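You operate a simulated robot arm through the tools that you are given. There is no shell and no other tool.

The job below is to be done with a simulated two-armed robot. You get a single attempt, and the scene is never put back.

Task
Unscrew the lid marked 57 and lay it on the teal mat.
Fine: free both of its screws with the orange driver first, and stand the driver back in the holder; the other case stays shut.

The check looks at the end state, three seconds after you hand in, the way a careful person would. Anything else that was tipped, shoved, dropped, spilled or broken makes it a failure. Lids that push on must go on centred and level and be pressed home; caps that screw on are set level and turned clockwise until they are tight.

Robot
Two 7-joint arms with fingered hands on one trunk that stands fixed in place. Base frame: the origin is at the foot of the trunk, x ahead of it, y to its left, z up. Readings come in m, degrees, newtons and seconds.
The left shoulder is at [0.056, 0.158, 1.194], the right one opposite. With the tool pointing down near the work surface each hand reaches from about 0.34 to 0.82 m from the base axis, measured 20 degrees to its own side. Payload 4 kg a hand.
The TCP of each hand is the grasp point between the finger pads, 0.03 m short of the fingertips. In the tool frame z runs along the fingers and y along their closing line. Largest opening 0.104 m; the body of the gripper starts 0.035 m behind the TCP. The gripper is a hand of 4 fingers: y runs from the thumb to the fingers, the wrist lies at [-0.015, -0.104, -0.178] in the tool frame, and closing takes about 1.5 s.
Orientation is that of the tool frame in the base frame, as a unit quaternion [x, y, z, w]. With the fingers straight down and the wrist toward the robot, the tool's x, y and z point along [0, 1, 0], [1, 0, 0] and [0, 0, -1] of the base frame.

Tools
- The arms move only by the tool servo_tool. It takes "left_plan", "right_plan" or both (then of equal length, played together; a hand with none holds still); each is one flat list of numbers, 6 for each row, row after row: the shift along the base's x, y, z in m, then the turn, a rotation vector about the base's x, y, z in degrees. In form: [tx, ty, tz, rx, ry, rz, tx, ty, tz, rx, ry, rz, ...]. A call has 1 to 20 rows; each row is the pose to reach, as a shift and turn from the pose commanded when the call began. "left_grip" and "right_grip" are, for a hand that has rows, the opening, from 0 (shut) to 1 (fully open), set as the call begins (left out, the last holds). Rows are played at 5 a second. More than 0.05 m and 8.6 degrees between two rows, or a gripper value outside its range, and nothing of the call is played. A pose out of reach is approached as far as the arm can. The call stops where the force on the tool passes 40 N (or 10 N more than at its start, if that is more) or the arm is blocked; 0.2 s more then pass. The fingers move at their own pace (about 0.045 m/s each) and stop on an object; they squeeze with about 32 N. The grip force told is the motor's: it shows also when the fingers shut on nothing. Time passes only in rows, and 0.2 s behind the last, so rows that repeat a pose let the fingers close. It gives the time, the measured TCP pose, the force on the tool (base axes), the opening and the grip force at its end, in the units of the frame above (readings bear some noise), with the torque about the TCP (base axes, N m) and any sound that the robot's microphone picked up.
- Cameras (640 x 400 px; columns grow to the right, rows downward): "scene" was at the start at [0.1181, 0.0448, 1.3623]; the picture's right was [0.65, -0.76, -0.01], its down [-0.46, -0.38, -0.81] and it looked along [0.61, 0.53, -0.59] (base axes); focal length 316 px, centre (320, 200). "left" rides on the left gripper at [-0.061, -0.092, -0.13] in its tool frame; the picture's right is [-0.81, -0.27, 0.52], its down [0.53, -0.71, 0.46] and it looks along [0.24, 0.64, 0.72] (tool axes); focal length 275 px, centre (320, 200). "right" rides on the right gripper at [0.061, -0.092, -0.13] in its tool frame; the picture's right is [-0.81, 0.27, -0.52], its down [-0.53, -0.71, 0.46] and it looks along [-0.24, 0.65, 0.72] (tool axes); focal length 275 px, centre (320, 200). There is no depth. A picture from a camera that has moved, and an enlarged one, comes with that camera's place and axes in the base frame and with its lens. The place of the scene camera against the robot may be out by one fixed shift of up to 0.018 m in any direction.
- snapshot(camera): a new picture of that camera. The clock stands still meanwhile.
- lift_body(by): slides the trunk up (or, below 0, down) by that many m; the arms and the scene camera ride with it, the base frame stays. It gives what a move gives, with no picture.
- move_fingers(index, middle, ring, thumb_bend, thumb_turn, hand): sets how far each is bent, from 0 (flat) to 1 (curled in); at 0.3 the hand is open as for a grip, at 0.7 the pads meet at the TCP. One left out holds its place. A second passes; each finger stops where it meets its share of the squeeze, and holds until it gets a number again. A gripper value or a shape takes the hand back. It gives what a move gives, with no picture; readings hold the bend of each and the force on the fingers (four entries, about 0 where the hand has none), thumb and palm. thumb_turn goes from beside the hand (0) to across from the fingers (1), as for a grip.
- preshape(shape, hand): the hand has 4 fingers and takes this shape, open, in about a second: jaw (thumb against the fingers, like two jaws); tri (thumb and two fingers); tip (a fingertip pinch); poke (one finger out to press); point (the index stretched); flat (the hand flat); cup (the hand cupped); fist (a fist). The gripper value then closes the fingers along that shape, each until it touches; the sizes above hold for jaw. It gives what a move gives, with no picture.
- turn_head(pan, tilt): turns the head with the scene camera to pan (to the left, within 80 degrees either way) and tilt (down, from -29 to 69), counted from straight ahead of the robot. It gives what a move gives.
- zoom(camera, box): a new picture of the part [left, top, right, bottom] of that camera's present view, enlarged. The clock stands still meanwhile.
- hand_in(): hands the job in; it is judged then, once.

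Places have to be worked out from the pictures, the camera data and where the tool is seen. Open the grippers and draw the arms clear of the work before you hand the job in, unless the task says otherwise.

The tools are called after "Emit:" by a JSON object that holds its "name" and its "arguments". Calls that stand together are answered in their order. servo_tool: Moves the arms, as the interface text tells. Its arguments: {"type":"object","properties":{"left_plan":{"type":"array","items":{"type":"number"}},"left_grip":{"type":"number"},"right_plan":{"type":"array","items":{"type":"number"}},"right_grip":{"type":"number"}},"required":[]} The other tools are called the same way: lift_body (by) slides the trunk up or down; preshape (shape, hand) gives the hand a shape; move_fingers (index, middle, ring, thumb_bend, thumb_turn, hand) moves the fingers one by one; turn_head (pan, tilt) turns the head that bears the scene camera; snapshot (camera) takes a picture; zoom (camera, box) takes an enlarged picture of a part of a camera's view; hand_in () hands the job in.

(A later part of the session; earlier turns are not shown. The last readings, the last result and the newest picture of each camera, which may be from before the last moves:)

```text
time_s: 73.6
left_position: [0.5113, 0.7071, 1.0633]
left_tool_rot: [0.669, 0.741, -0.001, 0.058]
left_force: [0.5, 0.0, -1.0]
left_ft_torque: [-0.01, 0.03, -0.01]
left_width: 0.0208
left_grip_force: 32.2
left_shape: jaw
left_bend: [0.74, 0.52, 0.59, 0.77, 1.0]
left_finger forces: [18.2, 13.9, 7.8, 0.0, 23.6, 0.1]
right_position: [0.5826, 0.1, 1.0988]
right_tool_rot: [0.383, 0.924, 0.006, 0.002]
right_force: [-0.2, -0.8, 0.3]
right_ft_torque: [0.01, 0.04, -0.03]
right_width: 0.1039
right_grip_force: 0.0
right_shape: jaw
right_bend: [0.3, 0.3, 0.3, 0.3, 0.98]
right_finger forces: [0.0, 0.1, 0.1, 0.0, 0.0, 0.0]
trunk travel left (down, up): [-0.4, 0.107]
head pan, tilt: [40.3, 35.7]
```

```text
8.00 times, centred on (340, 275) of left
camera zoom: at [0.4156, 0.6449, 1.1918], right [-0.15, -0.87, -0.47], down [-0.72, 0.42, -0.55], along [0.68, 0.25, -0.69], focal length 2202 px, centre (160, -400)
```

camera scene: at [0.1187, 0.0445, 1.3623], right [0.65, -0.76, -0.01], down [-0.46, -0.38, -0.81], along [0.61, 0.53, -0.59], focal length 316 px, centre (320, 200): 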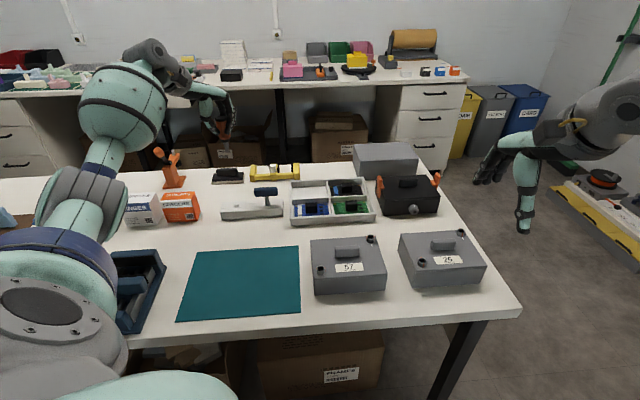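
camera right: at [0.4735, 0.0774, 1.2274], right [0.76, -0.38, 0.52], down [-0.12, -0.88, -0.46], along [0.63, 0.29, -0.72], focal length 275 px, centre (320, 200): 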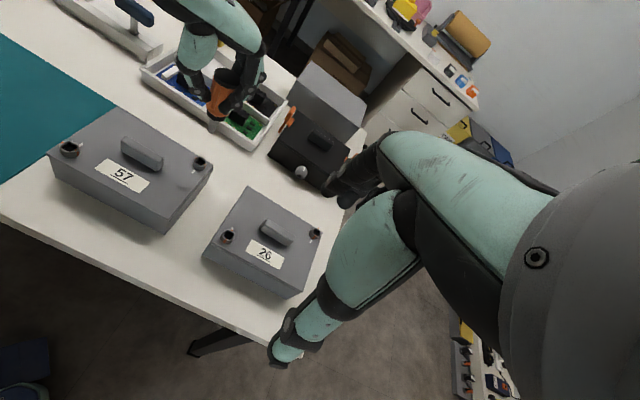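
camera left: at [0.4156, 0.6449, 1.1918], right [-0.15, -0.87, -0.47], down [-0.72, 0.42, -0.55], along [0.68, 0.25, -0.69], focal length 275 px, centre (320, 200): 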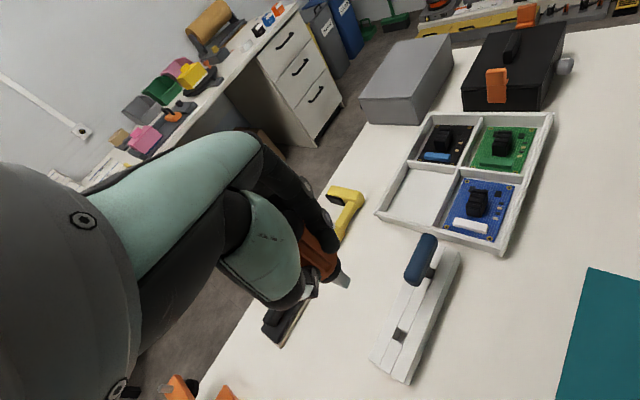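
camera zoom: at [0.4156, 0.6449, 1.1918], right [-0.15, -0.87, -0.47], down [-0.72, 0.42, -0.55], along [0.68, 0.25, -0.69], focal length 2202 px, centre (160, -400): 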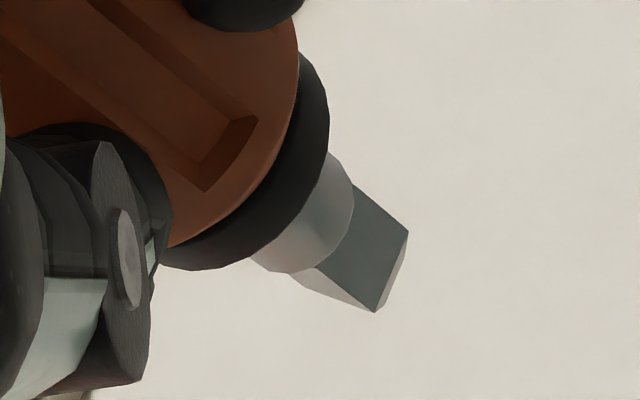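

Bit is ~5° off the slot's axes — fine. I shift (−8.4, +1.9) mm and come down to about 1.7 cm above the rail, checking whether the reach holds.

Emit:
{"name": "servo_tool", "arguments": {"left_plan": [-0.004, 0.001, -0.03, 0, 0, 0, -0.0084, 0.0019, -0.07, 0, 0, 0, -0.0084, 0.0019, -0.11, 0, 0, 0, -0.0084, 0.0019, -0.14, 0, 0, 0, -0.0084, 0.0019, -0.158, 0, 0, 0, -0.0084, 0.0019, -0.158, 0, 0, 0]}}

Emit:
{"name": "zoom", "arguments": {"camera": "left", "box": [310, 230, 400, 310]}}

Emit:
{"name": "zoom", "arguments": {"camera": "scene", "box": [215, 165, 265, 220]}}

```text
time_s: 75.0
left_position: [0.5027, 0.708, 0.9029]
left_tool_rot: [0.669, 0.741, 0.0, 0.058]
left_force: [-0.3, 0.2, -0.6]
left_ft_torque: [-0.04, 0.01, -0.02]
left_width: 0.0207
left_grip_force: 32.2
left_shape: jaw
left_bend: [0.74, 0.52, 0.59, 0.77, 1.0]
left_finger forces: [18.3, 13.8, 8.0, 0.0, 23.1, 0.0]
right_position: [0.5832, 0.0996, 1.0983]
right_tool_rot: [0.383, 0.924, 0.007, 0.002]
right_force: [-0.1, -0.1, -0.4]
right_ft_torque: [-0.03, -0.03, 0.01]
right_width: 0.1041
right_grip_force: 0.0
right_shape: jaw
right_bend: [0.3, 0.3, 0.3, 0.3, 0.98]
right_finger forces: [0.1, 0.1, 0.0, 0.0, 0.0, 0.0]
trunk travel left (down, up): [-0.4, 0.107]
head pan, tilt: [40.3, 35.7]
```

```text
5.00 times, centred on (355, 270) of left
camera zoom: at [0.4064, 0.6463, 1.0307], right [-0.15, -0.87, -0.46], down [-0.72, 0.42, -0.55], along [0.68, 0.25, -0.69], focal length 1376 px, centre (145, -150)
```

zoom: 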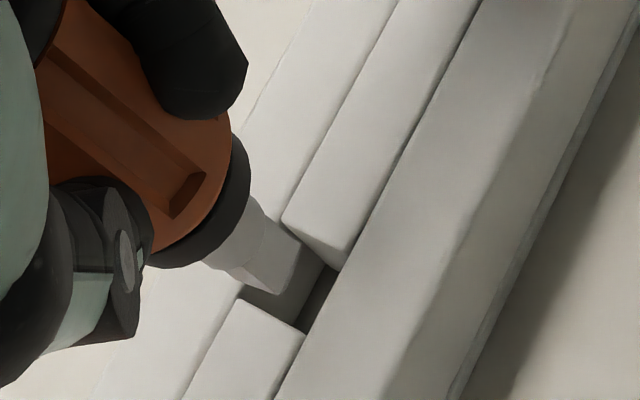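

```text
7.27 times, centred on (240, 192) of scene
camera zoom: at [0.1186, 0.0447, 1.3623], right [0.65, -0.76, -0.01], down [-0.46, -0.38, -0.81], along [0.61, 0.53, -0.59], focal length 2301 px, centre (902, 254)
```

zoom: 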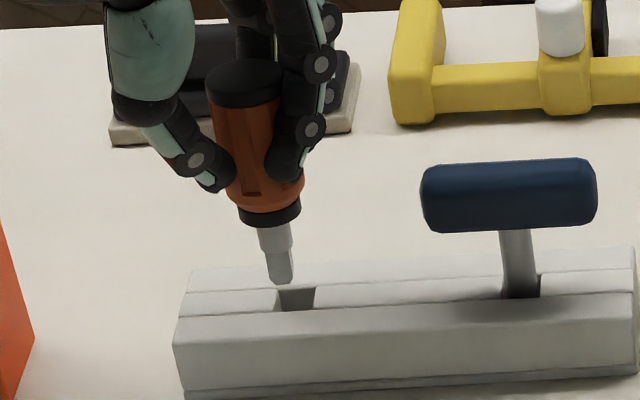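

Reach is fine. The two views differ by a few millimetres on the tip position, so I zoom closer in both before lowering into the slot.

Emit:
{"name": "zoom", "arguments": {"camera": "scene", "box": [225, 190, 250, 215]}}

Emit:
{"name": "zoom", "arguments": {"camera": "left", "box": [335, 260, 375, 300]}}

```text
16.00 times, centred on (238, 202) of scene
camera zoom: at [0.1186, 0.0447, 1.3623], right [0.65, -0.76, -0.01], down [-0.46, -0.38, -0.81], along [0.61, 0.53, -0.59], focal length 5062 px, centre (1640, 160)
```

zoom: 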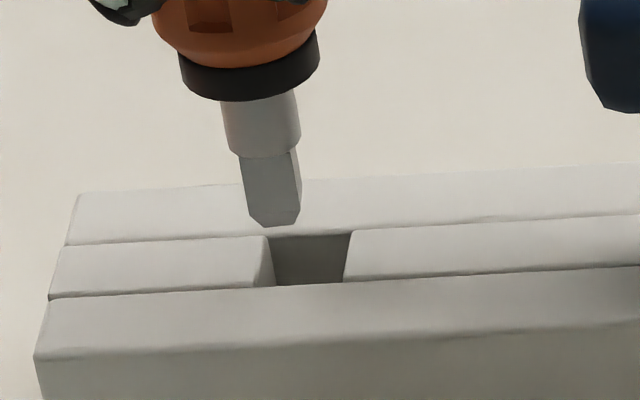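

```text
10.00 times, centred on (355, 280) of left
camera zoom: at [0.4064, 0.6463, 1.0307], right [-0.15, -0.87, -0.46], down [-0.72, 0.42, -0.55], along [0.68, 0.25, -0.69], focal length 2753 px, centre (-30, -600)
```

zoom: 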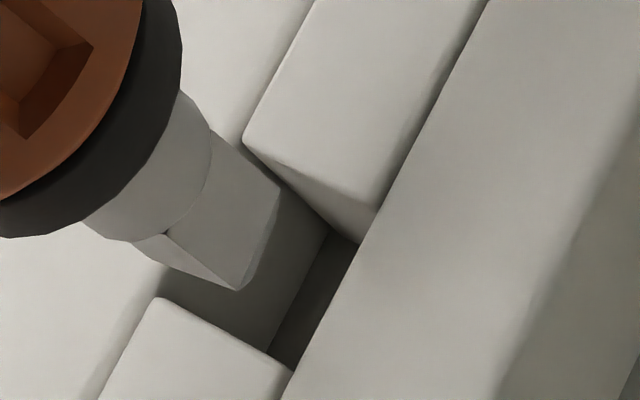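

Left view says ~1 mm off, scene view ~3.7 mm off toward −u. I split the difference with (+2.2, −1.3) mm, lower 6 mm, and look again.

Emit:
{"name": "servo_tool", "arguments": {"left_plan": [0.0022, -0.0013, -0.003, 0, 0, 0, 0.0022, -0.0013, -0.006, 0, 0, 0, 0.0022, -0.0013, -0.006, 0, 0, 0]}}

Emit:
{"name": "zoom", "arguments": {"camera": "scene", "box": [225, 190, 250, 215]}}

Emit:
{"name": "zoom", "arguments": {"camera": "left", "box": [335, 260, 375, 300]}}

```text
time_s: 75.8
left_position: [0.504, 0.7054, 0.8962]
left_tool_rot: [0.669, 0.741, 0.0, 0.058]
left_force: [-0.6, 0.7, -1.3]
left_ft_torque: [-0.02, 0.02, -0.03]
left_width: 0.0208
left_grip_force: 32.0
left_shape: jaw
left_bend: [0.74, 0.52, 0.59, 0.77, 1.0]
left_finger forces: [18.3, 13.9, 8.1, 0.0, 23.2, 0.0]
right_position: [0.5817, 0.1, 1.0975]
right_tool_rot: [0.383, 0.924, 0.006, 0.003]
right_force: [0.2, 0.4, 0.4]
right_ft_torque: [0.02, -0.02, 0.01]
right_width: 0.1041
right_grip_force: 0.0
right_shape: jaw
right_bend: [0.3, 0.3, 0.3, 0.3, 0.98]
right_finger forces: [0.0, 0.0, 0.0, 0.0, 0.0, 0.0]
trunk travel left (down, up): [-0.4, 0.107]
head pan, tilt: [40.3, 35.7]
```

```text
16.00 times, centred on (238, 202) of scene
camera zoom: at [0.1185, 0.0449, 1.3623], right [0.65, -0.76, -0.01], down [-0.46, -0.38, -0.81], along [0.61, 0.53, -0.59], focal length 5062 px, centre (1640, 160)
```

zoom: 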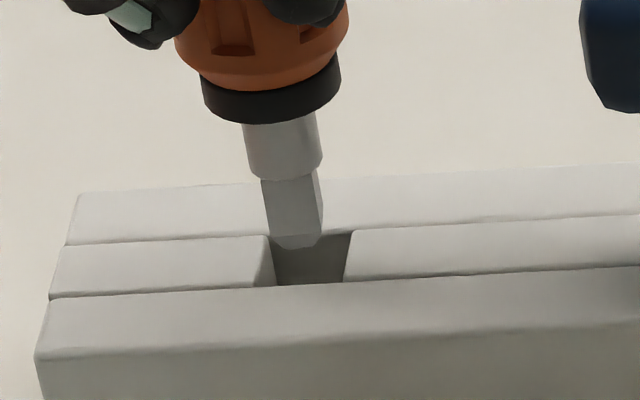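

```text
10.00 times, centred on (355, 280) of left
camera zoom: at [0.4082, 0.644, 1.0258], right [-0.15, -0.87, -0.46], down [-0.72, 0.42, -0.55], along [0.68, 0.25, -0.69], focal length 2753 px, centre (-30, -600)
```

zoom: 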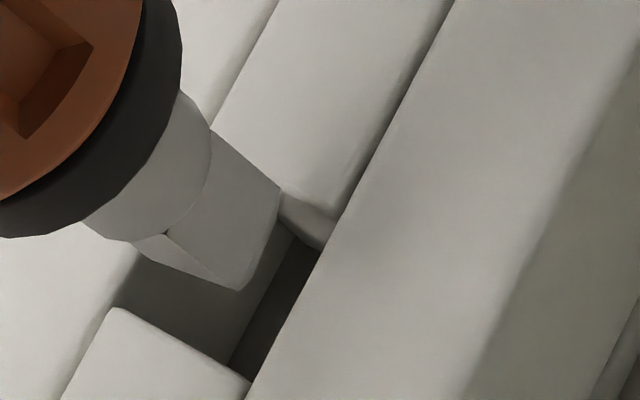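

The bit is now above the opening within the slot's clearance in both views. I lower 1.2 cm into the slot, watching for force.

Emit:
{"name": "servo_tool", "arguments": {"left_plan": [-0.0004, 0.0003, -0.003, 0, 0, 0, -0.0004, 0.0003, -0.006, 0, 0, 0, -0.0004, 0.0003, -0.009, 0, 0, 0, -0.0004, 0.0003, -0.012, 0, 0, 0, -0.0004, 0.0003, -0.012, 0, 0, 0]}}

Emit:
{"name": "zoom", "arguments": {"camera": "scene", "box": [225, 190, 250, 215]}}

Emit:
{"name": "zoom", "arguments": {"camera": "left", "box": [335, 260, 375, 300]}}

```text
time_s: 77.0
left_position: [0.5048, 0.7064, 0.89]
left_tool_rot: [0.668, 0.742, 0.002, 0.06]
left_force: [0.4, 1.3, 13.3]
left_ft_torque: [0.14, -0.03, 0.0]
left_width: 0.021
left_grip_force: 32.0
left_shape: jaw
left_bend: [0.74, 0.52, 0.59, 0.77, 1.0]
left_finger forces: [18.0, 14.1, 8.3, 0.0, 25.9, 0.1]
right_position: [0.5813, 0.099, 1.099]
right_tool_rot: [0.383, 0.924, 0.007, 0.002]
right_force: [0.1, -0.2, 0.8]
right_ft_torque: [0.03, 0.01, -0.01]
right_width: 0.1041
right_grip_force: 0.0
right_shape: jaw
right_bend: [0.3, 0.3, 0.3, 0.3, 0.98]
right_finger forces: [0.1, 0.0, 0.1, 0.0, 0.1, 0.0]
trunk travel left (down, up): [-0.4, 0.107]
head pan, tilt: [40.3, 35.7]
```

```text
16.00 times, centred on (238, 202) of scene
camera zoom: at [0.1171, 0.0431, 1.3626], right [0.65, -0.76, -0.01], down [-0.45, -0.38, -0.81], along [0.61, 0.53, -0.59], focal length 5062 px, centre (1640, 160)
```

zoom: 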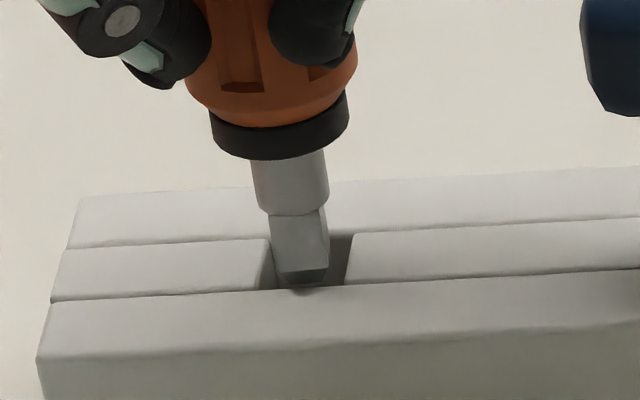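

```text
10.00 times, centred on (355, 280) of left
camera zoom: at [0.4079, 0.6436, 1.0169], right [-0.15, -0.87, -0.47], down [-0.72, 0.42, -0.56], along [0.68, 0.26, -0.69], focal length 2753 px, centre (-30, -600)
```

zoom: 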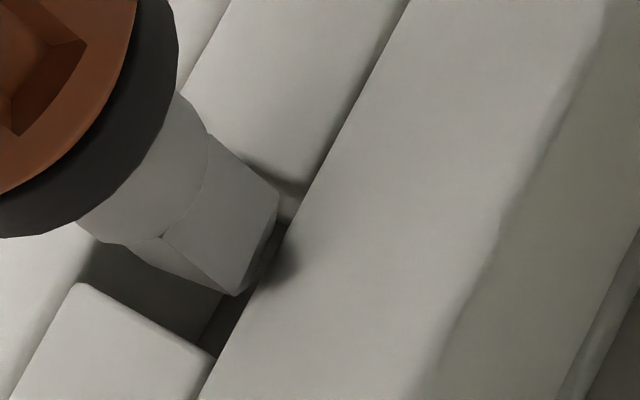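

Contact of 13 N; torque suggests the bit's near-left corner touched the rail's edge on the −x side. I lift 3 mm, shift +2 mm in x, trim yaw −4° and try again.

Emit:
{"name": "servo_tool", "arguments": {"left_plan": [0, 0, 0.004, 0, 0, 0, 0.002, 0.001, 0.006, 0, 0, -4, 0.002, 0.001, 0.006, 0, 0, -4]}}

Emit:
{"name": "zoom", "arguments": {"camera": "scene", "box": [225, 190, 250, 215]}}

Emit:
{"name": "zoom", "arguments": {"camera": "left", "box": [335, 260, 375, 300]}}

```text
time_s: 77.8
left_position: [0.5064, 0.7076, 0.8922]
left_tool_rot: [0.695, 0.717, -0.003, 0.058]
left_force: [-0.1, -0.2, -0.5]
left_ft_torque: [0.02, 0.02, -0.02]
left_width: 0.0211
left_grip_force: 32.4
left_shape: jaw
left_bend: [0.74, 0.52, 0.59, 0.77, 1.0]
left_finger forces: [18.0, 14.1, 8.4, 0.0, 23.2, 0.1]
right_position: [0.582, 0.1008, 1.0984]
right_tool_rot: [0.383, 0.924, 0.006, 0.002]
right_force: [-0.1, 0.1, 0.2]
right_ft_torque: [-0.04, 0.0, 0.03]
right_width: 0.1042
right_grip_force: 0.1
right_shape: jaw
right_bend: [0.3, 0.3, 0.3, 0.3, 0.98]
right_finger forces: [0.1, 0.1, 0.0, 0.1, 0.0, 0.1]
trunk travel left (down, up): [-0.4, 0.107]
head pan, tilt: [40.3, 35.7]
```

```text
16.00 times, centred on (238, 202) of scene
camera zoom: at [0.1182, 0.0446, 1.3623], right [0.65, -0.76, -0.01], down [-0.46, -0.38, -0.81], along [0.61, 0.53, -0.59], focal length 5062 px, centre (1640, 160)
```

zoom: 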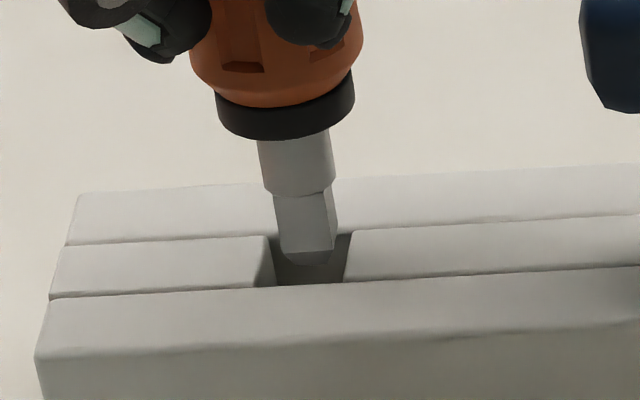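

```text
10.00 times, centred on (355, 280) of left
camera zoom: at [0.4067, 0.6531, 1.0202], right [-0.21, -0.86, -0.46], down [-0.69, 0.47, -0.55], along [0.69, 0.2, -0.69], focal length 2753 px, centre (-30, -600)
```

zoom: 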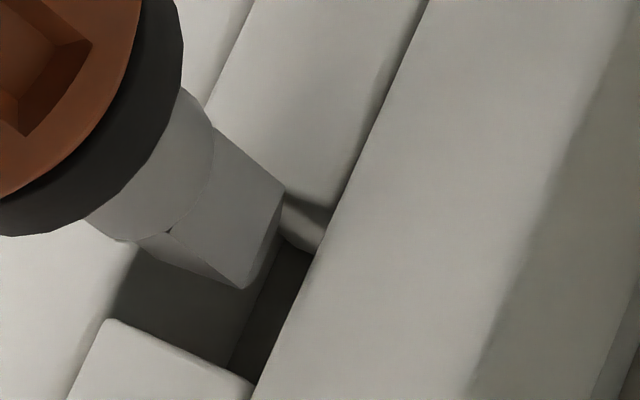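

Bit now looks inside the opening's outline with front clearance. I add +1.3 mm in y and lower in small steps.

Emit:
{"name": "servo_tool", "arguments": {"left_plan": [0.0001, 0.0013, -0.002, 0, 0, 0, 0.0001, 0.0013, -0.005, 0, 0, 0, 0.0001, 0.0013, -0.008, 0, 0, 0, 0.0001, 0.0013, -0.011, 0, 0, 0, 0.0001, 0.0013, -0.011, 0, 0, 0]}}

Emit:
{"name": "zoom", "arguments": {"camera": "scene", "box": [225, 190, 250, 215]}}

Emit:
{"name": "zoom", "arguments": {"camera": "left", "box": [335, 260, 375, 300]}}

```text
time_s: 79.0
left_position: [0.5076, 0.7089, 0.8791]
left_tool_rot: [0.695, 0.717, -0.002, 0.059]
left_force: [-0.4, -0.3, -0.3]
left_ft_torque: [-0.03, 0.01, 0.03]
left_width: 0.0211
left_grip_force: 32.2
left_shape: jaw
left_bend: [0.74, 0.52, 0.59, 0.77, 1.0]
left_finger forces: [17.9, 14.1, 8.4, 0.1, 23.1, 0.0]
right_position: [0.5825, 0.1001, 1.0985]
right_tool_rot: [0.382, 0.924, 0.006, 0.003]
right_force: [-0.3, -1.1, 0.3]
right_ft_torque: [0.01, -0.03, 0.01]
right_width: 0.104
right_grip_force: 0.0
right_shape: jaw
right_bend: [0.3, 0.3, 0.3, 0.3, 0.98]
right_finger forces: [0.0, 0.0, 0.0, 0.1, 0.1, 0.0]
trunk travel left (down, up): [-0.4, 0.107]
head pan, tilt: [40.3, 35.7]
```

```text
16.00 times, centred on (238, 202) of scene
camera zoom: at [0.1184, 0.0448, 1.3623], right [0.65, -0.76, -0.01], down [-0.46, -0.38, -0.81], along [0.61, 0.53, -0.59], focal length 5062 px, centre (1640, 160)
```

zoom: 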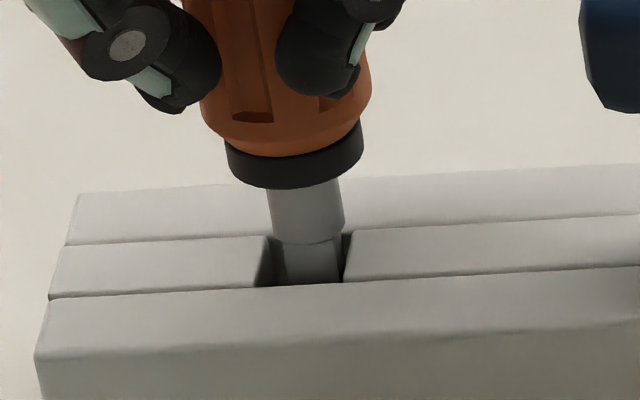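

```text
10.00 times, centred on (355, 280) of left
camera zoom: at [0.407, 0.654, 1.0085], right [-0.21, -0.86, -0.46], down [-0.69, 0.47, -0.55], along [0.69, 0.2, -0.69], focal length 2753 px, centre (-30, -600)
```

zoom: 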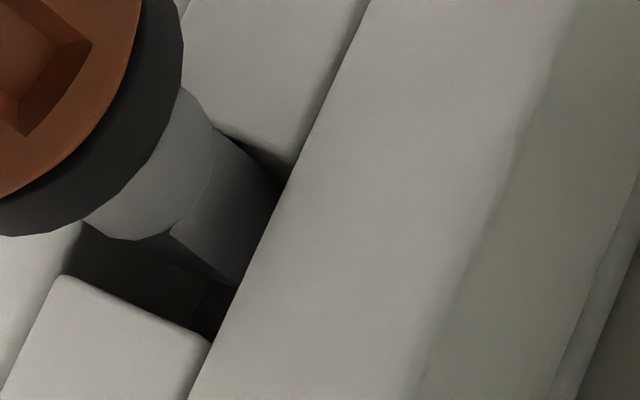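

The bit slid into the slot without force. I centre it slightly (−1, +1 mm) and continue lowering until the collar nears the rail top.

Emit:
{"name": "servo_tool", "arguments": {"left_plan": [-0.001, 0.001, -0.003, 0, 0, 0, -0.001, 0.001, -0.006, 0, 0, 0, -0.001, 0.001, -0.009, 0, 0, 0, -0.001, 0.001, -0.012, 0, 0, 0, -0.001, 0.001, -0.015, 0, 0, 0, -0.001, 0.001, -0.015, 0, 0, 0]}}

Emit:
{"name": "zoom", "arguments": {"camera": "scene", "box": [220, 180, 255, 215]}}

Emit:
{"name": "zoom", "arguments": {"camera": "left", "box": [300, 230, 390, 310]}}

```text
time_s: 80.4
left_position: [0.5047, 0.7077, 0.8644]
left_tool_rot: [0.694, 0.717, -0.002, 0.06]
left_force: [-0.1, -1.2, 3.0]
left_ft_torque: [0.0, 0.02, 0.0]
left_width: 0.0209
left_grip_force: 32.2
left_shape: jaw
left_bend: [0.74, 0.52, 0.59, 0.77, 1.0]
left_finger forces: [18.7, 13.9, 8.2, 0.0, 23.8, 0.0]
right_position: [0.5813, 0.0986, 1.0999]
right_tool_rot: [0.383, 0.924, 0.006, 0.002]
right_force: [0.1, 0.1, -0.7]
right_ft_torque: [0.02, -0.03, 0.01]
right_width: 0.1042
right_grip_force: 0.1
right_shape: jaw
right_bend: [0.3, 0.3, 0.3, 0.3, 0.98]
right_finger forces: [0.0, 0.0, 0.0, 0.0, 0.1, 0.0]
trunk travel left (down, up): [-0.4, 0.107]
head pan, tilt: [40.3, 35.7]
```

```text
11.43 times, centred on (238, 198) of scene
camera zoom: at [0.1182, 0.0445, 1.3624], right [0.65, -0.76, -0.01], down [-0.46, -0.38, -0.81], along [0.61, 0.53, -0.59], focal length 3616 px, centre (1263, 229)
```

zoom: 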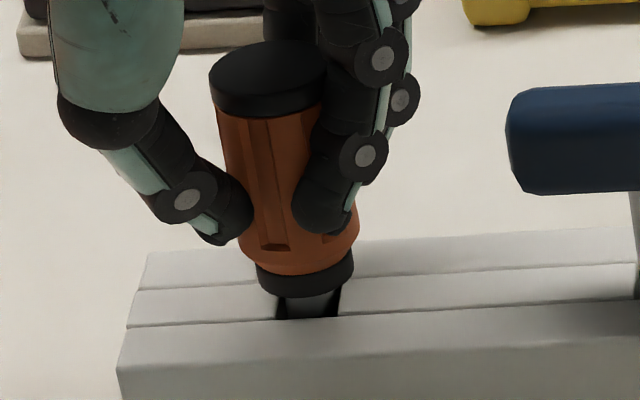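

```text
5.00 times, centred on (345, 270) of left
camera zoom: at [0.4055, 0.6547, 0.9936], right [-0.21, -0.86, -0.46], down [-0.69, 0.47, -0.56], along [0.69, 0.2, -0.69], focal length 1376 px, centre (195, -150)
```

zoom: 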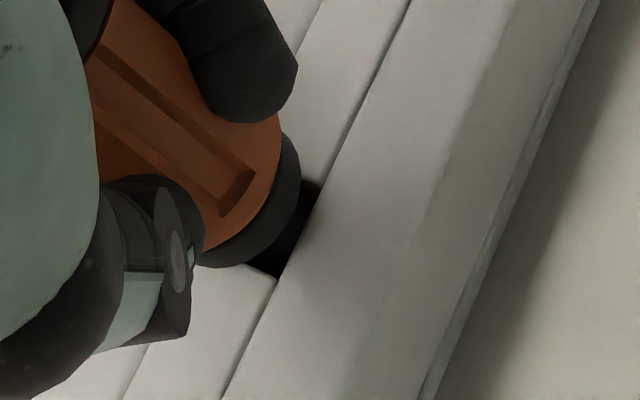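

The collar is just above the rail (3 N). I press down a few more millimetres to seat it.

Emit:
{"name": "servo_tool", "arguments": {"left_plan": [0, 0, -0.0015, 0, 0, 0, 0, 0, -0.003, 0, 0, 0, 0, 0, -0.0045, 0, 0, 0, 0, 0, -0.0045, 0, 0, 0]}}

Emit:
{"name": "zoom", "arguments": {"camera": "scene", "box": [220, 180, 255, 215]}}

```text
time_s: 81.4
left_position: [0.506, 0.7092, 0.8647]
left_tool_rot: [0.695, 0.717, 0.0, 0.059]
left_force: [-1.2, 0.7, 18.2]
left_ft_torque: [0.24, -0.12, 0.04]
left_width: 0.0215
left_grip_force: 31.7
left_shape: jaw
left_bend: [0.74, 0.52, 0.59, 0.77, 1.0]
left_finger forces: [18.1, 14.0, 8.6, 0.0, 26.6, 0.0]
right_position: [0.5807, 0.098, 1.0987]
right_tool_rot: [0.383, 0.924, 0.007, 0.002]
right_force: [0.0, -0.2, 0.2]
right_ft_torque: [0.03, 0.01, 0.01]
right_width: 0.1039
right_grip_force: 0.0
right_shape: jaw
right_bend: [0.3, 0.3, 0.3, 0.3, 0.98]
right_finger forces: [0.0, 0.0, 0.0, 0.0, 0.0, 0.0]
trunk travel left (down, up): [-0.4, 0.107]
head pan, tilt: [40.3, 35.7]
```

```text
11.43 times, centred on (238, 198) of scene
camera zoom: at [0.1163, 0.0423, 1.3627], right [0.65, -0.76, -0.01], down [-0.45, -0.38, -0.81], along [0.61, 0.53, -0.59], focal length 3616 px, centre (1263, 229)
```

zoom: 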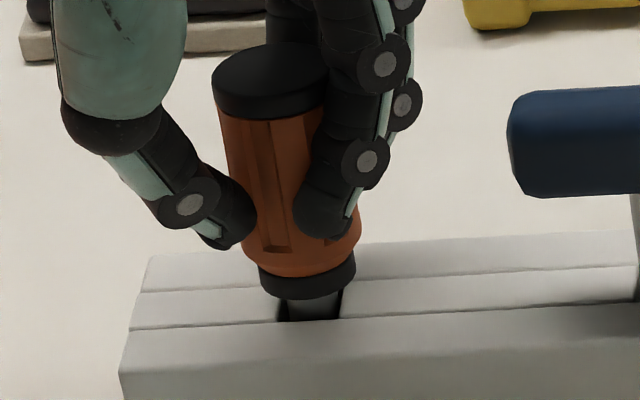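

The driver is bottomed in the slot at the same depth as originally and upright. I relieve the down-force and open the hand gently.

Emit:
{"name": "servo_tool", "arguments": {"left_plan": [0, 0, 0.004, 0, 0, 0, 0, 0, 0.004, 0, 0, 0]}}

Emit:
{"name": "zoom", "arguments": {"camera": "scene", "box": [220, 180, 255, 215]}}

```text
time_s: 82.0
left_position: [0.505, 0.7095, 0.865]
left_tool_rot: [0.695, 0.717, -0.002, 0.058]
left_force: [-0.3, 1.3, 7.6]
left_ft_torque: [0.1, -0.08, 0.02]
left_width: 0.0212
left_grip_force: 32.3
left_shape: jaw
left_bend: [0.74, 0.52, 0.59, 0.77, 1.0]
left_finger forces: [17.7, 14.4, 8.9, 0.1, 24.5, 0.1]
right_position: [0.582, 0.0982, 1.099]
right_tool_rot: [0.383, 0.924, 0.005, 0.003]
right_force: [0.0, -0.6, 0.1]
right_ft_torque: [-0.03, -0.01, -0.01]
right_width: 0.1042
right_grip_force: 0.2
right_shape: jaw
right_bend: [0.3, 0.3, 0.3, 0.3, 0.98]
right_finger forces: [0.0, 0.0, 0.1, 0.0, 0.1, 0.1]
trunk travel left (down, up): [-0.4, 0.107]
head pan, tilt: [40.3, 35.7]
```

```text
11.43 times, centred on (238, 198) of scene
camera zoom: at [0.1175, 0.0435, 1.3624], right [0.65, -0.76, -0.01], down [-0.46, -0.38, -0.81], along [0.61, 0.53, -0.59], focal length 3616 px, centre (1263, 229)
```

zoom: 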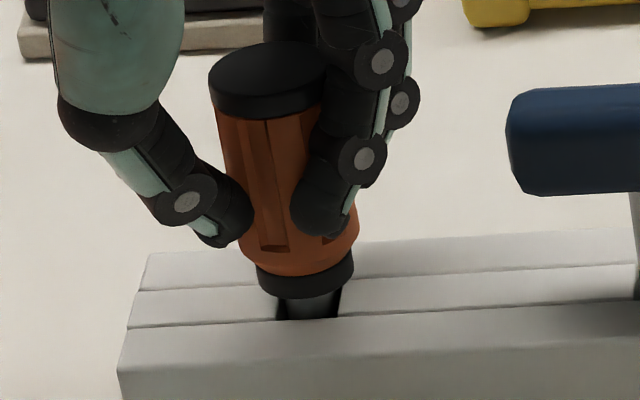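

The driver's pose in the image matches its original stance within about 2 mm. I ease 2 mm more and open the hand.

Emit:
{"name": "servo_tool", "arguments": {"left_plan": [0, 0, 0.002, 0, 0, 0, 0, 0, 0.002, 0, 0, 0, 0, 0, 0.002, 0, 0, 0, 0, 0, 0.002, 0, 0, 0, 0, 0, 0.002, 0, 0, 0, 0, 0, 0.002, 0, 0, 0, 0, 0, 0.002, 0, 0, 0, 0, 0, 0.002, 0, 0, 0], "left_grip": 1.0}}

Emit:
{"name": "zoom", "arguments": {"camera": "scene", "box": [210, 165, 270, 220]}}

Emit:
{"name": "snapshot", "arguments": {"camera": "left"}}

```text
time_s: 83.8
left_position: [0.5065, 0.7092, 0.8669]
left_tool_rot: [0.695, 0.717, -0.002, 0.059]
left_force: [0.7, 1.0, -0.3]
left_ft_torque: [-0.03, 0.0, -0.01]
left_width: 0.1032
left_grip_force: 0.1
left_shape: jaw
left_bend: [0.3, 0.3, 0.3, 0.3, 0.98]
left_finger forces: [0.0, 0.0, 0.0, 0.0, 0.0, 0.0]
right_position: [0.5818, 0.1, 1.0982]
right_tool_rot: [0.383, 0.924, 0.006, 0.002]
right_force: [0.6, -0.5, -0.1]
right_ft_torque: [0.02, -0.02, 0.0]
right_width: 0.1041
right_grip_force: 0.1
right_shape: jaw
right_bend: [0.3, 0.3, 0.3, 0.3, 0.98]
right_finger forces: [0.1, 0.1, 0.0, 0.0, 0.1, 0.1]
trunk travel left (down, up): [-0.4, 0.107]
head pan, tilt: [40.3, 35.7]
```

```text
7.27 times, centred on (240, 192) of scene
camera zoom: at [0.1184, 0.0447, 1.3623], right [0.65, -0.76, -0.01], down [-0.46, -0.38, -0.81], along [0.61, 0.53, -0.59], focal length 2301 px, centre (902, 254)
```

zoom: 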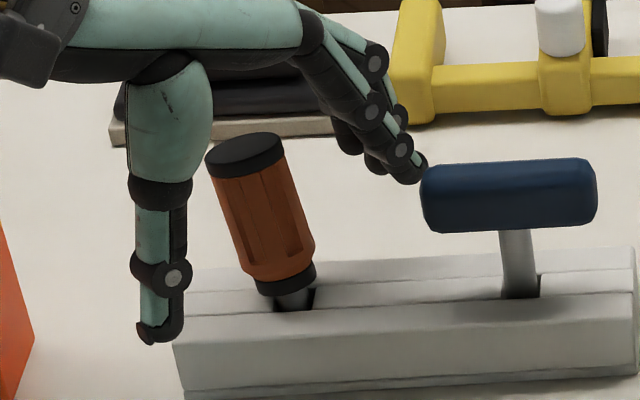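

```text
taken
camera left: at [0.4065, 0.6557, 0.9953], right [-0.21, -0.86, -0.46], down [-0.69, 0.47, -0.55], along [0.69, 0.2, -0.69], focal length 275 px, centre (320, 200)
```

left: 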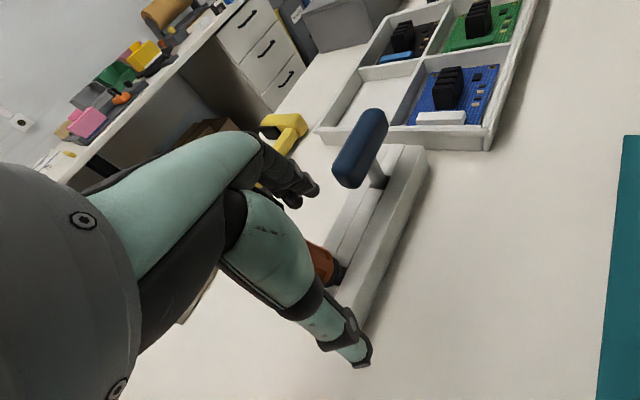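

The driver stands in the slot but leans a little toward −u. I zoom on its seat to see whether it is fully down.

Emit:
{"name": "zoom", "arguments": {"camera": "scene", "box": [222, 180, 254, 212]}}

Emit:
{"name": "zoom", "arguments": {"camera": "left", "box": [290, 220, 380, 310]}}

```text
12.50 times, centred on (238, 196) of scene
camera zoom: at [0.1184, 0.0447, 1.3623], right [0.65, -0.76, -0.01], down [-0.46, -0.38, -0.81], along [0.61, 0.53, -0.59], focal length 3955 px, centre (1345, 250)
```

zoom: 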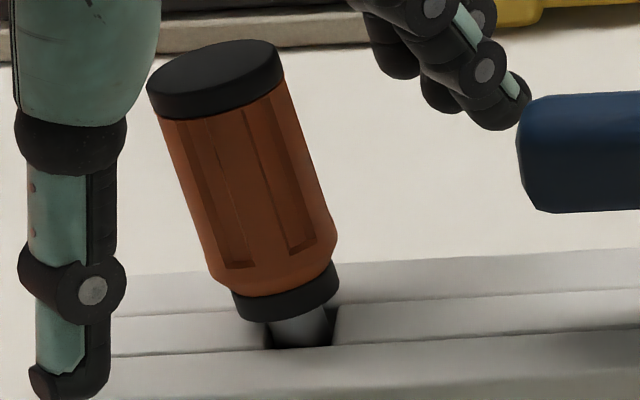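

```text
4.44 times, centred on (335, 265) of left
camera zoom: at [0.4065, 0.6557, 0.9953], right [-0.21, -0.86, -0.46], down [-0.69, 0.47, -0.55], along [0.69, 0.2, -0.69], focal length 1224 px, centre (253, -89)
```

zoom: 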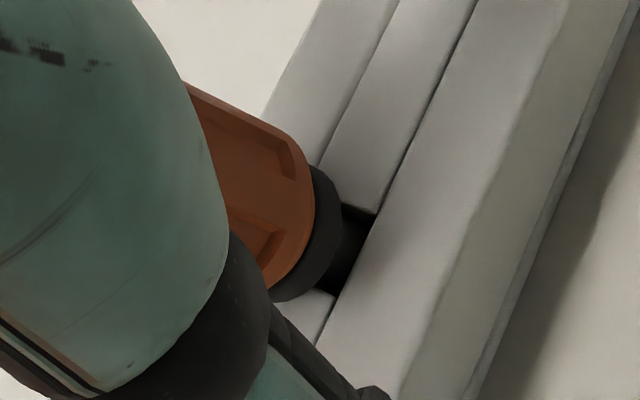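

It leans roughly 5–7° within the loose slot. I withdraw straight up first, then look at the lean without the hand in the way.

Emit:
{"name": "servo_tool", "arguments": {"left_plan": [0, 0, 0.03, 0, 0, 0, 0, 0, 0.06, 0, 0, 0, 0, 0, 0.09, 0, 0, 0, 0, 0, 0.12, 0, 0, 0, 0, 0, 0.12, 0, 0, 0]}}

Emit:
{"name": "zoom", "arguments": {"camera": "scene", "box": [215, 170, 265, 220]}}

Emit:
{"name": "zoom", "arguments": {"camera": "left", "box": [300, 220, 420, 330]}}

```text
time_s: 85.0
left_position: [0.5037, 0.7074, 0.9871]
left_tool_rot: [0.694, 0.718, -0.003, 0.058]
left_force: [0.1, 0.5, -0.1]
left_ft_torque: [0.02, 0.0, -0.02]
left_width: 0.1037
left_grip_force: 0.2
left_shape: jaw
left_bend: [0.3, 0.3, 0.3, 0.3, 0.98]
left_finger forces: [0.0, 0.0, 0.0, 0.0, 0.0, 0.1]
right_position: [0.5821, 0.1004, 1.098]
right_tool_rot: [0.383, 0.924, 0.006, 0.002]
right_force: [0.4, -0.3, 0.8]
right_ft_torque: [-0.04, -0.03, -0.01]
right_width: 0.104
right_grip_force: 0.0
right_shape: jaw
right_bend: [0.3, 0.3, 0.3, 0.3, 0.98]
right_finger forces: [0.0, 0.0, 0.1, 0.0, 0.1, 0.0]
trunk travel left (down, up): [-0.4, 0.107]
head pan, tilt: [40.3, 35.7]
```

```text
8.00 times, centred on (240, 195) of scene
camera zoom: at [0.1186, 0.0451, 1.3623], right [0.65, -0.76, -0.01], down [-0.46, -0.38, -0.81], along [0.61, 0.53, -0.59], focal length 2531 px, centre (960, 240)
```

zoom: 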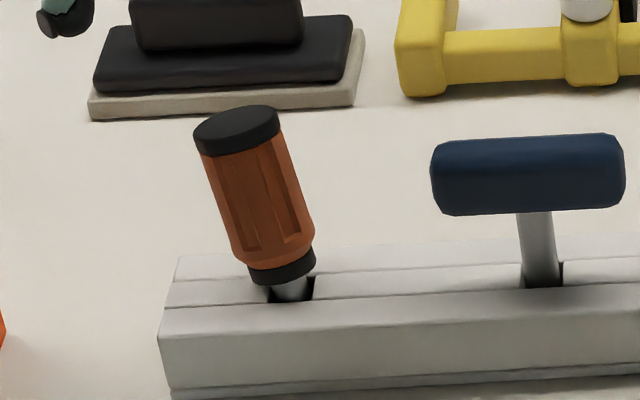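

```text
3.64 times, centred on (360, 275) of left
camera zoom: at [0.4044, 0.6526, 1.1164], right [-0.21, -0.86, -0.46], down [-0.69, 0.47, -0.55], along [0.69, 0.2, -0.69], focal length 1001 px, centre (174, -73)
```

zoom: 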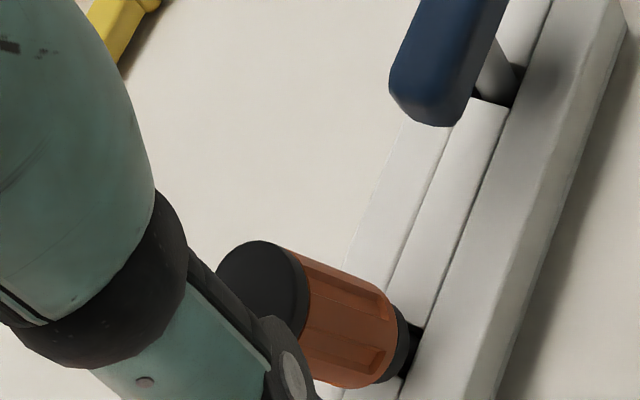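

The lean is about 9° toward −u; a careful person would stand it straight. I'll close the hand and use its index side as a gentle pusher on the cap. First I level the hand and move it up and to the −u side of the driver.

Emit:
{"name": "servo_tool", "arguments": {"left_plan": [-0.008, 0.013, 0.01, 2.5, 2.3, 0, -0.017, 0.027, 0.015, 4.9, 4.7, 0, -0.025, 0.04, 0.015, 4.9, 4.7, 0, -0.033, 0.053, 0.015, 4.9, 4.7, 0, -0.033, 0.053, 0.015, 4.9, 4.7, 0, -0.033, 0.053, 0.015, 4.9, 4.7, 0, -0.033, 0.053, 0.015, 4.9, 4.7, 0, -0.033, 0.053, 0.015, 4.9, 4.7, 0], "left_grip": 0.0}}

Emit:
{"name": "servo_tool", "arguments": {"left_plan": [0, 0, 0, 0, 0, 8, 0, 0, 0, 0, 0, 16, 0, 0, 0, 0, 0, 24, 0, 0, 0, 0, 0, 32, 0, 0, 0, 0, 0, 40, 0, 0, 0, 0, 0, 44, 0, 0, 0, 0, 0, 44]}}

Emit:
{"name": "zoom", "arguments": {"camera": "scene", "box": [180, 120, 290, 225]}}

Emit:
{"name": "snapshot", "arguments": {"camera": "left"}}

```text
time_s: 86.8
left_position: [0.4731, 0.7635, 1.0022]
left_tool_rot: [0.695, 0.719, 0.0, -0.001]
left_force: [-0.3, 0.4, -0.5]
left_ft_torque: [0.02, 0.01, 0.0]
left_width: 0.0001
left_grip_force: 32.0
left_shape: jaw
left_bend: [0.7, 0.7, 0.7, 0.47, 1.0]
left_finger forces: [0.0, 0.0, 0.1, 0.0, 0.1, 0.0]
right_position: [0.5821, 0.1006, 1.0981]
right_tool_rot: [0.383, 0.924, 0.006, 0.003]
right_force: [-0.2, 0.1, 0.4]
right_ft_torque: [-0.03, -0.02, 0.01]
right_width: 0.1038
right_grip_force: 0.2
right_shape: jaw
right_bend: [0.3, 0.3, 0.3, 0.3, 0.98]
right_finger forces: [0.0, 0.0, 0.0, 0.1, 0.0, 0.0]
trunk travel left (down, up): [-0.4, 0.107]
head pan, tilt: [40.3, 35.7]
```

```text
time_s: 88.4
left_position: [0.4736, 0.7624, 1.003]
left_tool_rot: [0.375, 0.927, 0.001, -0.002]
left_force: [0.0, 0.2, 0.3]
left_ft_torque: [0.02, -0.01, 0.01]
left_width: 0.0
left_grip_force: 31.9
left_shape: jaw
left_bend: [0.7, 0.7, 0.7, 0.47, 1.0]
left_finger forces: [0.0, 0.1, 0.0, 0.1, 0.0, 0.0]
right_position: [0.5821, 0.0995, 1.0986]
right_tool_rot: [0.382, 0.924, 0.006, 0.002]
right_force: [0.1, -0.4, 0.5]
right_ft_torque: [0.02, 0.04, -0.01]
right_width: 0.1042
right_grip_force: 0.1
right_shape: jaw
right_bend: [0.3, 0.3, 0.3, 0.3, 0.98]
right_finger forces: [0.0, 0.1, 0.0, 0.1, 0.0, 0.1]
trunk travel left (down, up): [-0.4, 0.107]
head pan, tilt: [40.3, 35.7]
```

```text
3.81 times, centred on (235, 172) of scene
camera zoom: at [0.1183, 0.0448, 1.3623], right [0.65, -0.76, -0.01], down [-0.46, -0.38, -0.81], along [0.61, 0.53, -0.59], focal length 1205 px, centre (644, 305)
```

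zoom: 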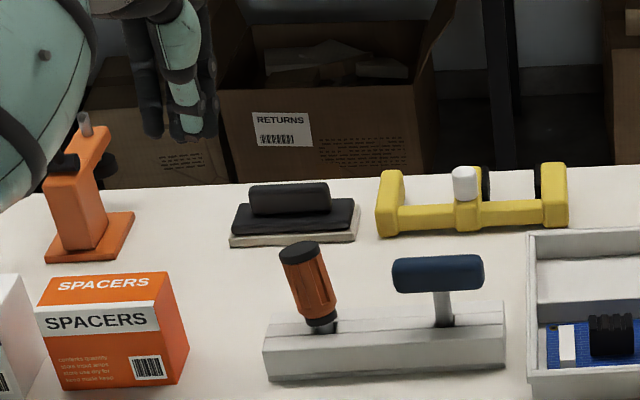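

```text
taken
camera left: at [0.4537, 0.6518, 1.1336], right [0.39, -0.76, -0.52], down [-0.88, -0.14, -0.45], along [0.27, 0.63, -0.72], focal length 275 px, centre (320, 200)
```

left: 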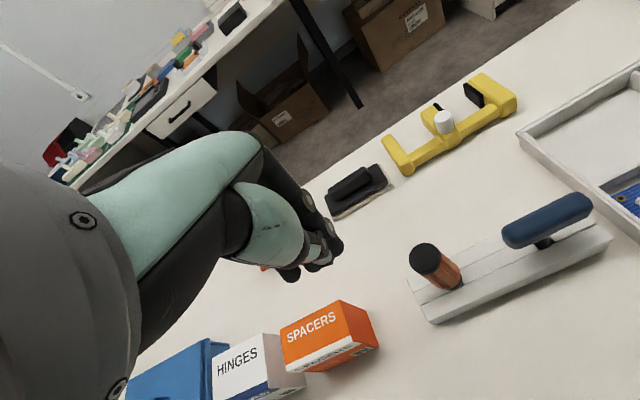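

The hand is closed and upright on the −u side. I zoom to locate the cap precisely before the nudge.

Emit:
{"name": "zoom", "arguments": {"camera": "left", "box": [390, 220, 490, 310]}}

Emit:
{"name": "zoom", "arguments": {"camera": "left", "box": [240, 180, 380, 290]}}

```text
4.44 times, centred on (440, 265) of left
camera zoom: at [0.4537, 0.6518, 1.1336], right [0.39, -0.76, -0.52], down [-0.88, -0.14, -0.45], along [0.27, 0.63, -0.72], focal length 1224 px, centre (-213, -89)
```

zoom: 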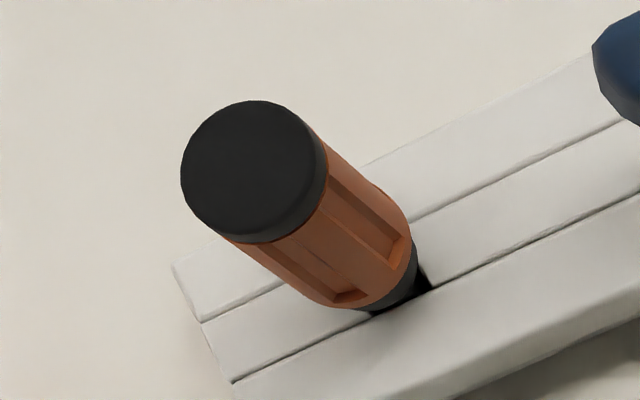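

```text
3.64 times, centred on (310, 235) of left
camera zoom: at [0.4537, 0.6518, 1.1336], right [0.39, -0.76, -0.52], down [-0.88, -0.14, -0.45], along [0.27, 0.63, -0.72], focal length 1001 px, centre (356, 73)
```

zoom: 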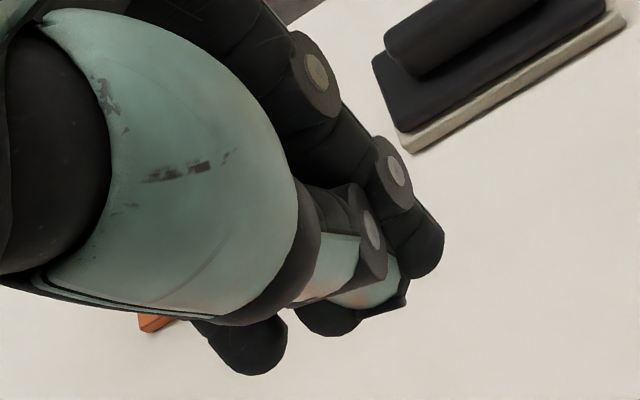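

The cap is at about (0.514, 0.734): the driver leans ~11° toward +y. I'll straighten it by closing the open hand loosely around it along the y direction. I open the hand, turn to ψ≈80° and move above the driver, staying high.

Emit:
{"name": "servo_tool", "arguments": {"left_plan": [0.004, -0.005, 0.02, 0, 0, 7, 0.012, -0.015, 0.05, 0, 0, 14, 0.022, -0.027, 0.06, 0, 0, 21, 0.032, -0.039, 0.06, 0, 0, 28, 0.0385, -0.0465, 0.06, 0, 0, 34, 0.0385, -0.0465, 0.06, 0, 0, 34, 0.0385, -0.0465, 0.06, 0, 0, 34], "left_grip": 1.0}}

Emit:
{"name": "snapshot", "arguments": {"camera": "scene"}}

Emit:
{"name": "snapshot", "arguments": {"camera": "left"}}

```text
time_s: 90.0
left_position: [0.512, 0.7142, 1.0611]
left_tool_rot: [0.088, 0.996, 0.001, -0.001]
left_force: [-0.3, 0.2, 0.1]
left_ft_torque: [0.05, -0.02, 0.02]
left_width: 0.1034
left_grip_force: 0.1
left_shape: jaw
left_bend: [0.3, 0.3, 0.3, 0.3, 0.98]
left_finger forces: [0.1, 0.0, 0.1, 0.0, 0.0, 0.1]
right_position: [0.5832, 0.1008, 1.0979]
right_tool_rot: [0.383, 0.924, 0.006, 0.002]
right_force: [0.1, 0.3, 0.3]
right_ft_torque: [-0.02, -0.03, -0.06]
right_width: 0.1039
right_grip_force: 0.0
right_shape: jaw
right_bend: [0.3, 0.3, 0.3, 0.3, 0.98]
right_finger forces: [0.0, 0.1, 0.1, 0.1, 0.1, 0.0]
trunk travel left (down, up): [-0.4, 0.107]
head pan, tilt: [40.3, 35.7]
```

```text
taken
camera scene: at [0.1186, 0.0446, 1.3623], right [0.65, -0.76, -0.01], down [-0.46, -0.38, -0.81], along [0.61, 0.53, -0.59], focal length 316 px, centre (320, 200)
```

scene: 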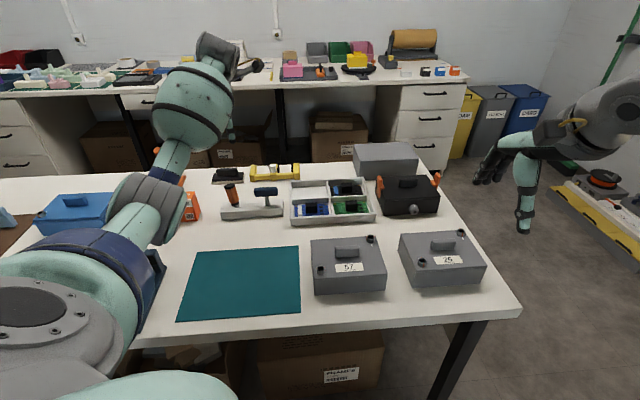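

```text
taken
camera left: at [0.5558, 0.6118, 1.1924], right [0.75, -0.41, -0.52], down [-0.65, -0.61, -0.46], along [-0.13, 0.68, -0.72], focal length 275 px, centre (320, 200)
```

left: 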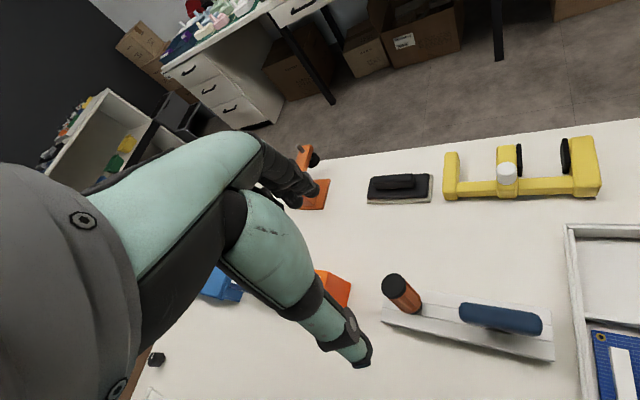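

The hand is above the driver at ψ≈80°. I zoom to re-measure the cap and collar from here.

Emit:
{"name": "zoom", "arguments": {"camera": "left", "box": [360, 250, 460, 350]}}

Emit:
{"name": "zoom", "arguments": {"camera": "scene", "box": [215, 170, 265, 220]}}

```text
4.00 times, centred on (410, 300) of left
camera zoom: at [0.5558, 0.6118, 1.1924], right [0.75, -0.41, -0.52], down [-0.65, -0.61, -0.46], along [-0.13, 0.68, -0.72], focal length 1101 px, centre (-40, -200)
```

zoom: 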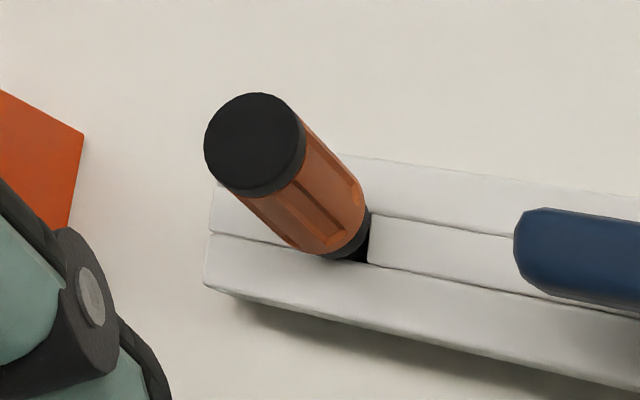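

```text
8.00 times, centred on (240, 195) of scene
camera zoom: at [0.1186, 0.0446, 1.3623], right [0.65, -0.76, -0.01], down [-0.46, -0.38, -0.81], along [0.61, 0.53, -0.59], focal length 2531 px, centre (960, 240)
```

zoom: 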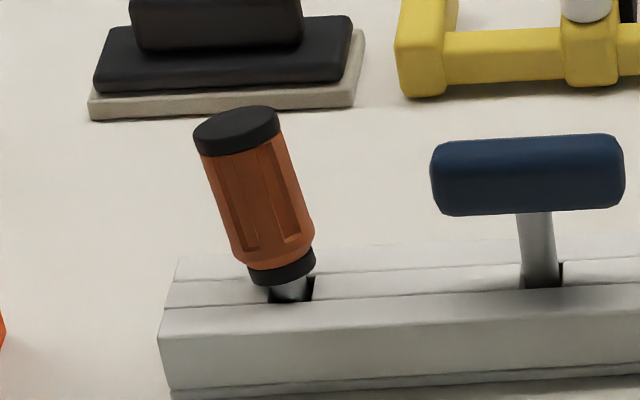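

Lean is about 15–20° toward +y, so straightening is worthwhile. I lower the trunk 8 cm to keep the arm within reach for the low pose.

Emit:
{"name": "lift_body", "arguments": {"by": -0.08}}

Emit:
{"name": "snapshot", "arguments": {"camera": "scene"}}

```text
time_s: 91.2
left_position: [0.511, 0.715, 0.9814]
left_tool_rot: [0.088, 0.996, 0.001, -0.001]
left_force: [0.0, 0.1, 0.2]
left_ft_torque: [0.02, 0.04, -0.02]
left_width: 0.1037
left_grip_force: 0.0
left_shape: jaw
left_bend: [0.3, 0.3, 0.3, 0.3, 0.98]
left_finger forces: [0.0, 0.0, 0.1, 0.0, 0.1, 0.0]
right_position: [0.5824, 0.1005, 1.0189]
right_tool_rot: [0.383, 0.924, 0.005, 0.002]
right_force: [-0.4, 0.0, -0.5]
right_ft_torque: [-0.05, 0.01, -0.01]
right_width: 0.1038
right_grip_force: 0.1
right_shape: jaw
right_bend: [0.3, 0.3, 0.3, 0.3, 0.98]
right_finger forces: [0.1, 0.1, 0.0, 0.0, 0.0, 0.0]
trunk travel left (down, up): [-0.32, 0.187]
head pan, tilt: [40.3, 35.7]
```

```text
taken
camera scene: at [0.1174, 0.0446, 1.2821], right [0.65, -0.76, -0.01], down [-0.46, -0.38, -0.81], along [0.61, 0.53, -0.59], focal length 316 px, centre (320, 200)
```

scene: 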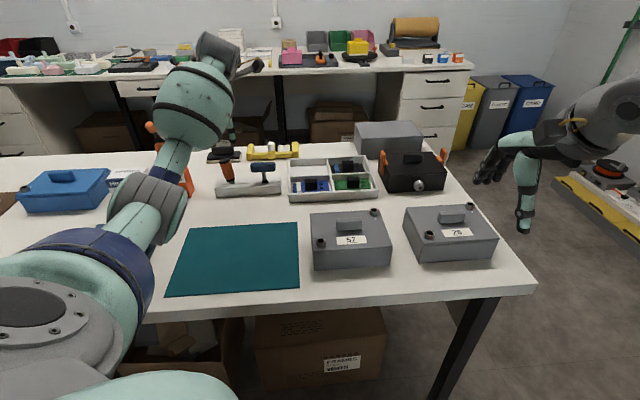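

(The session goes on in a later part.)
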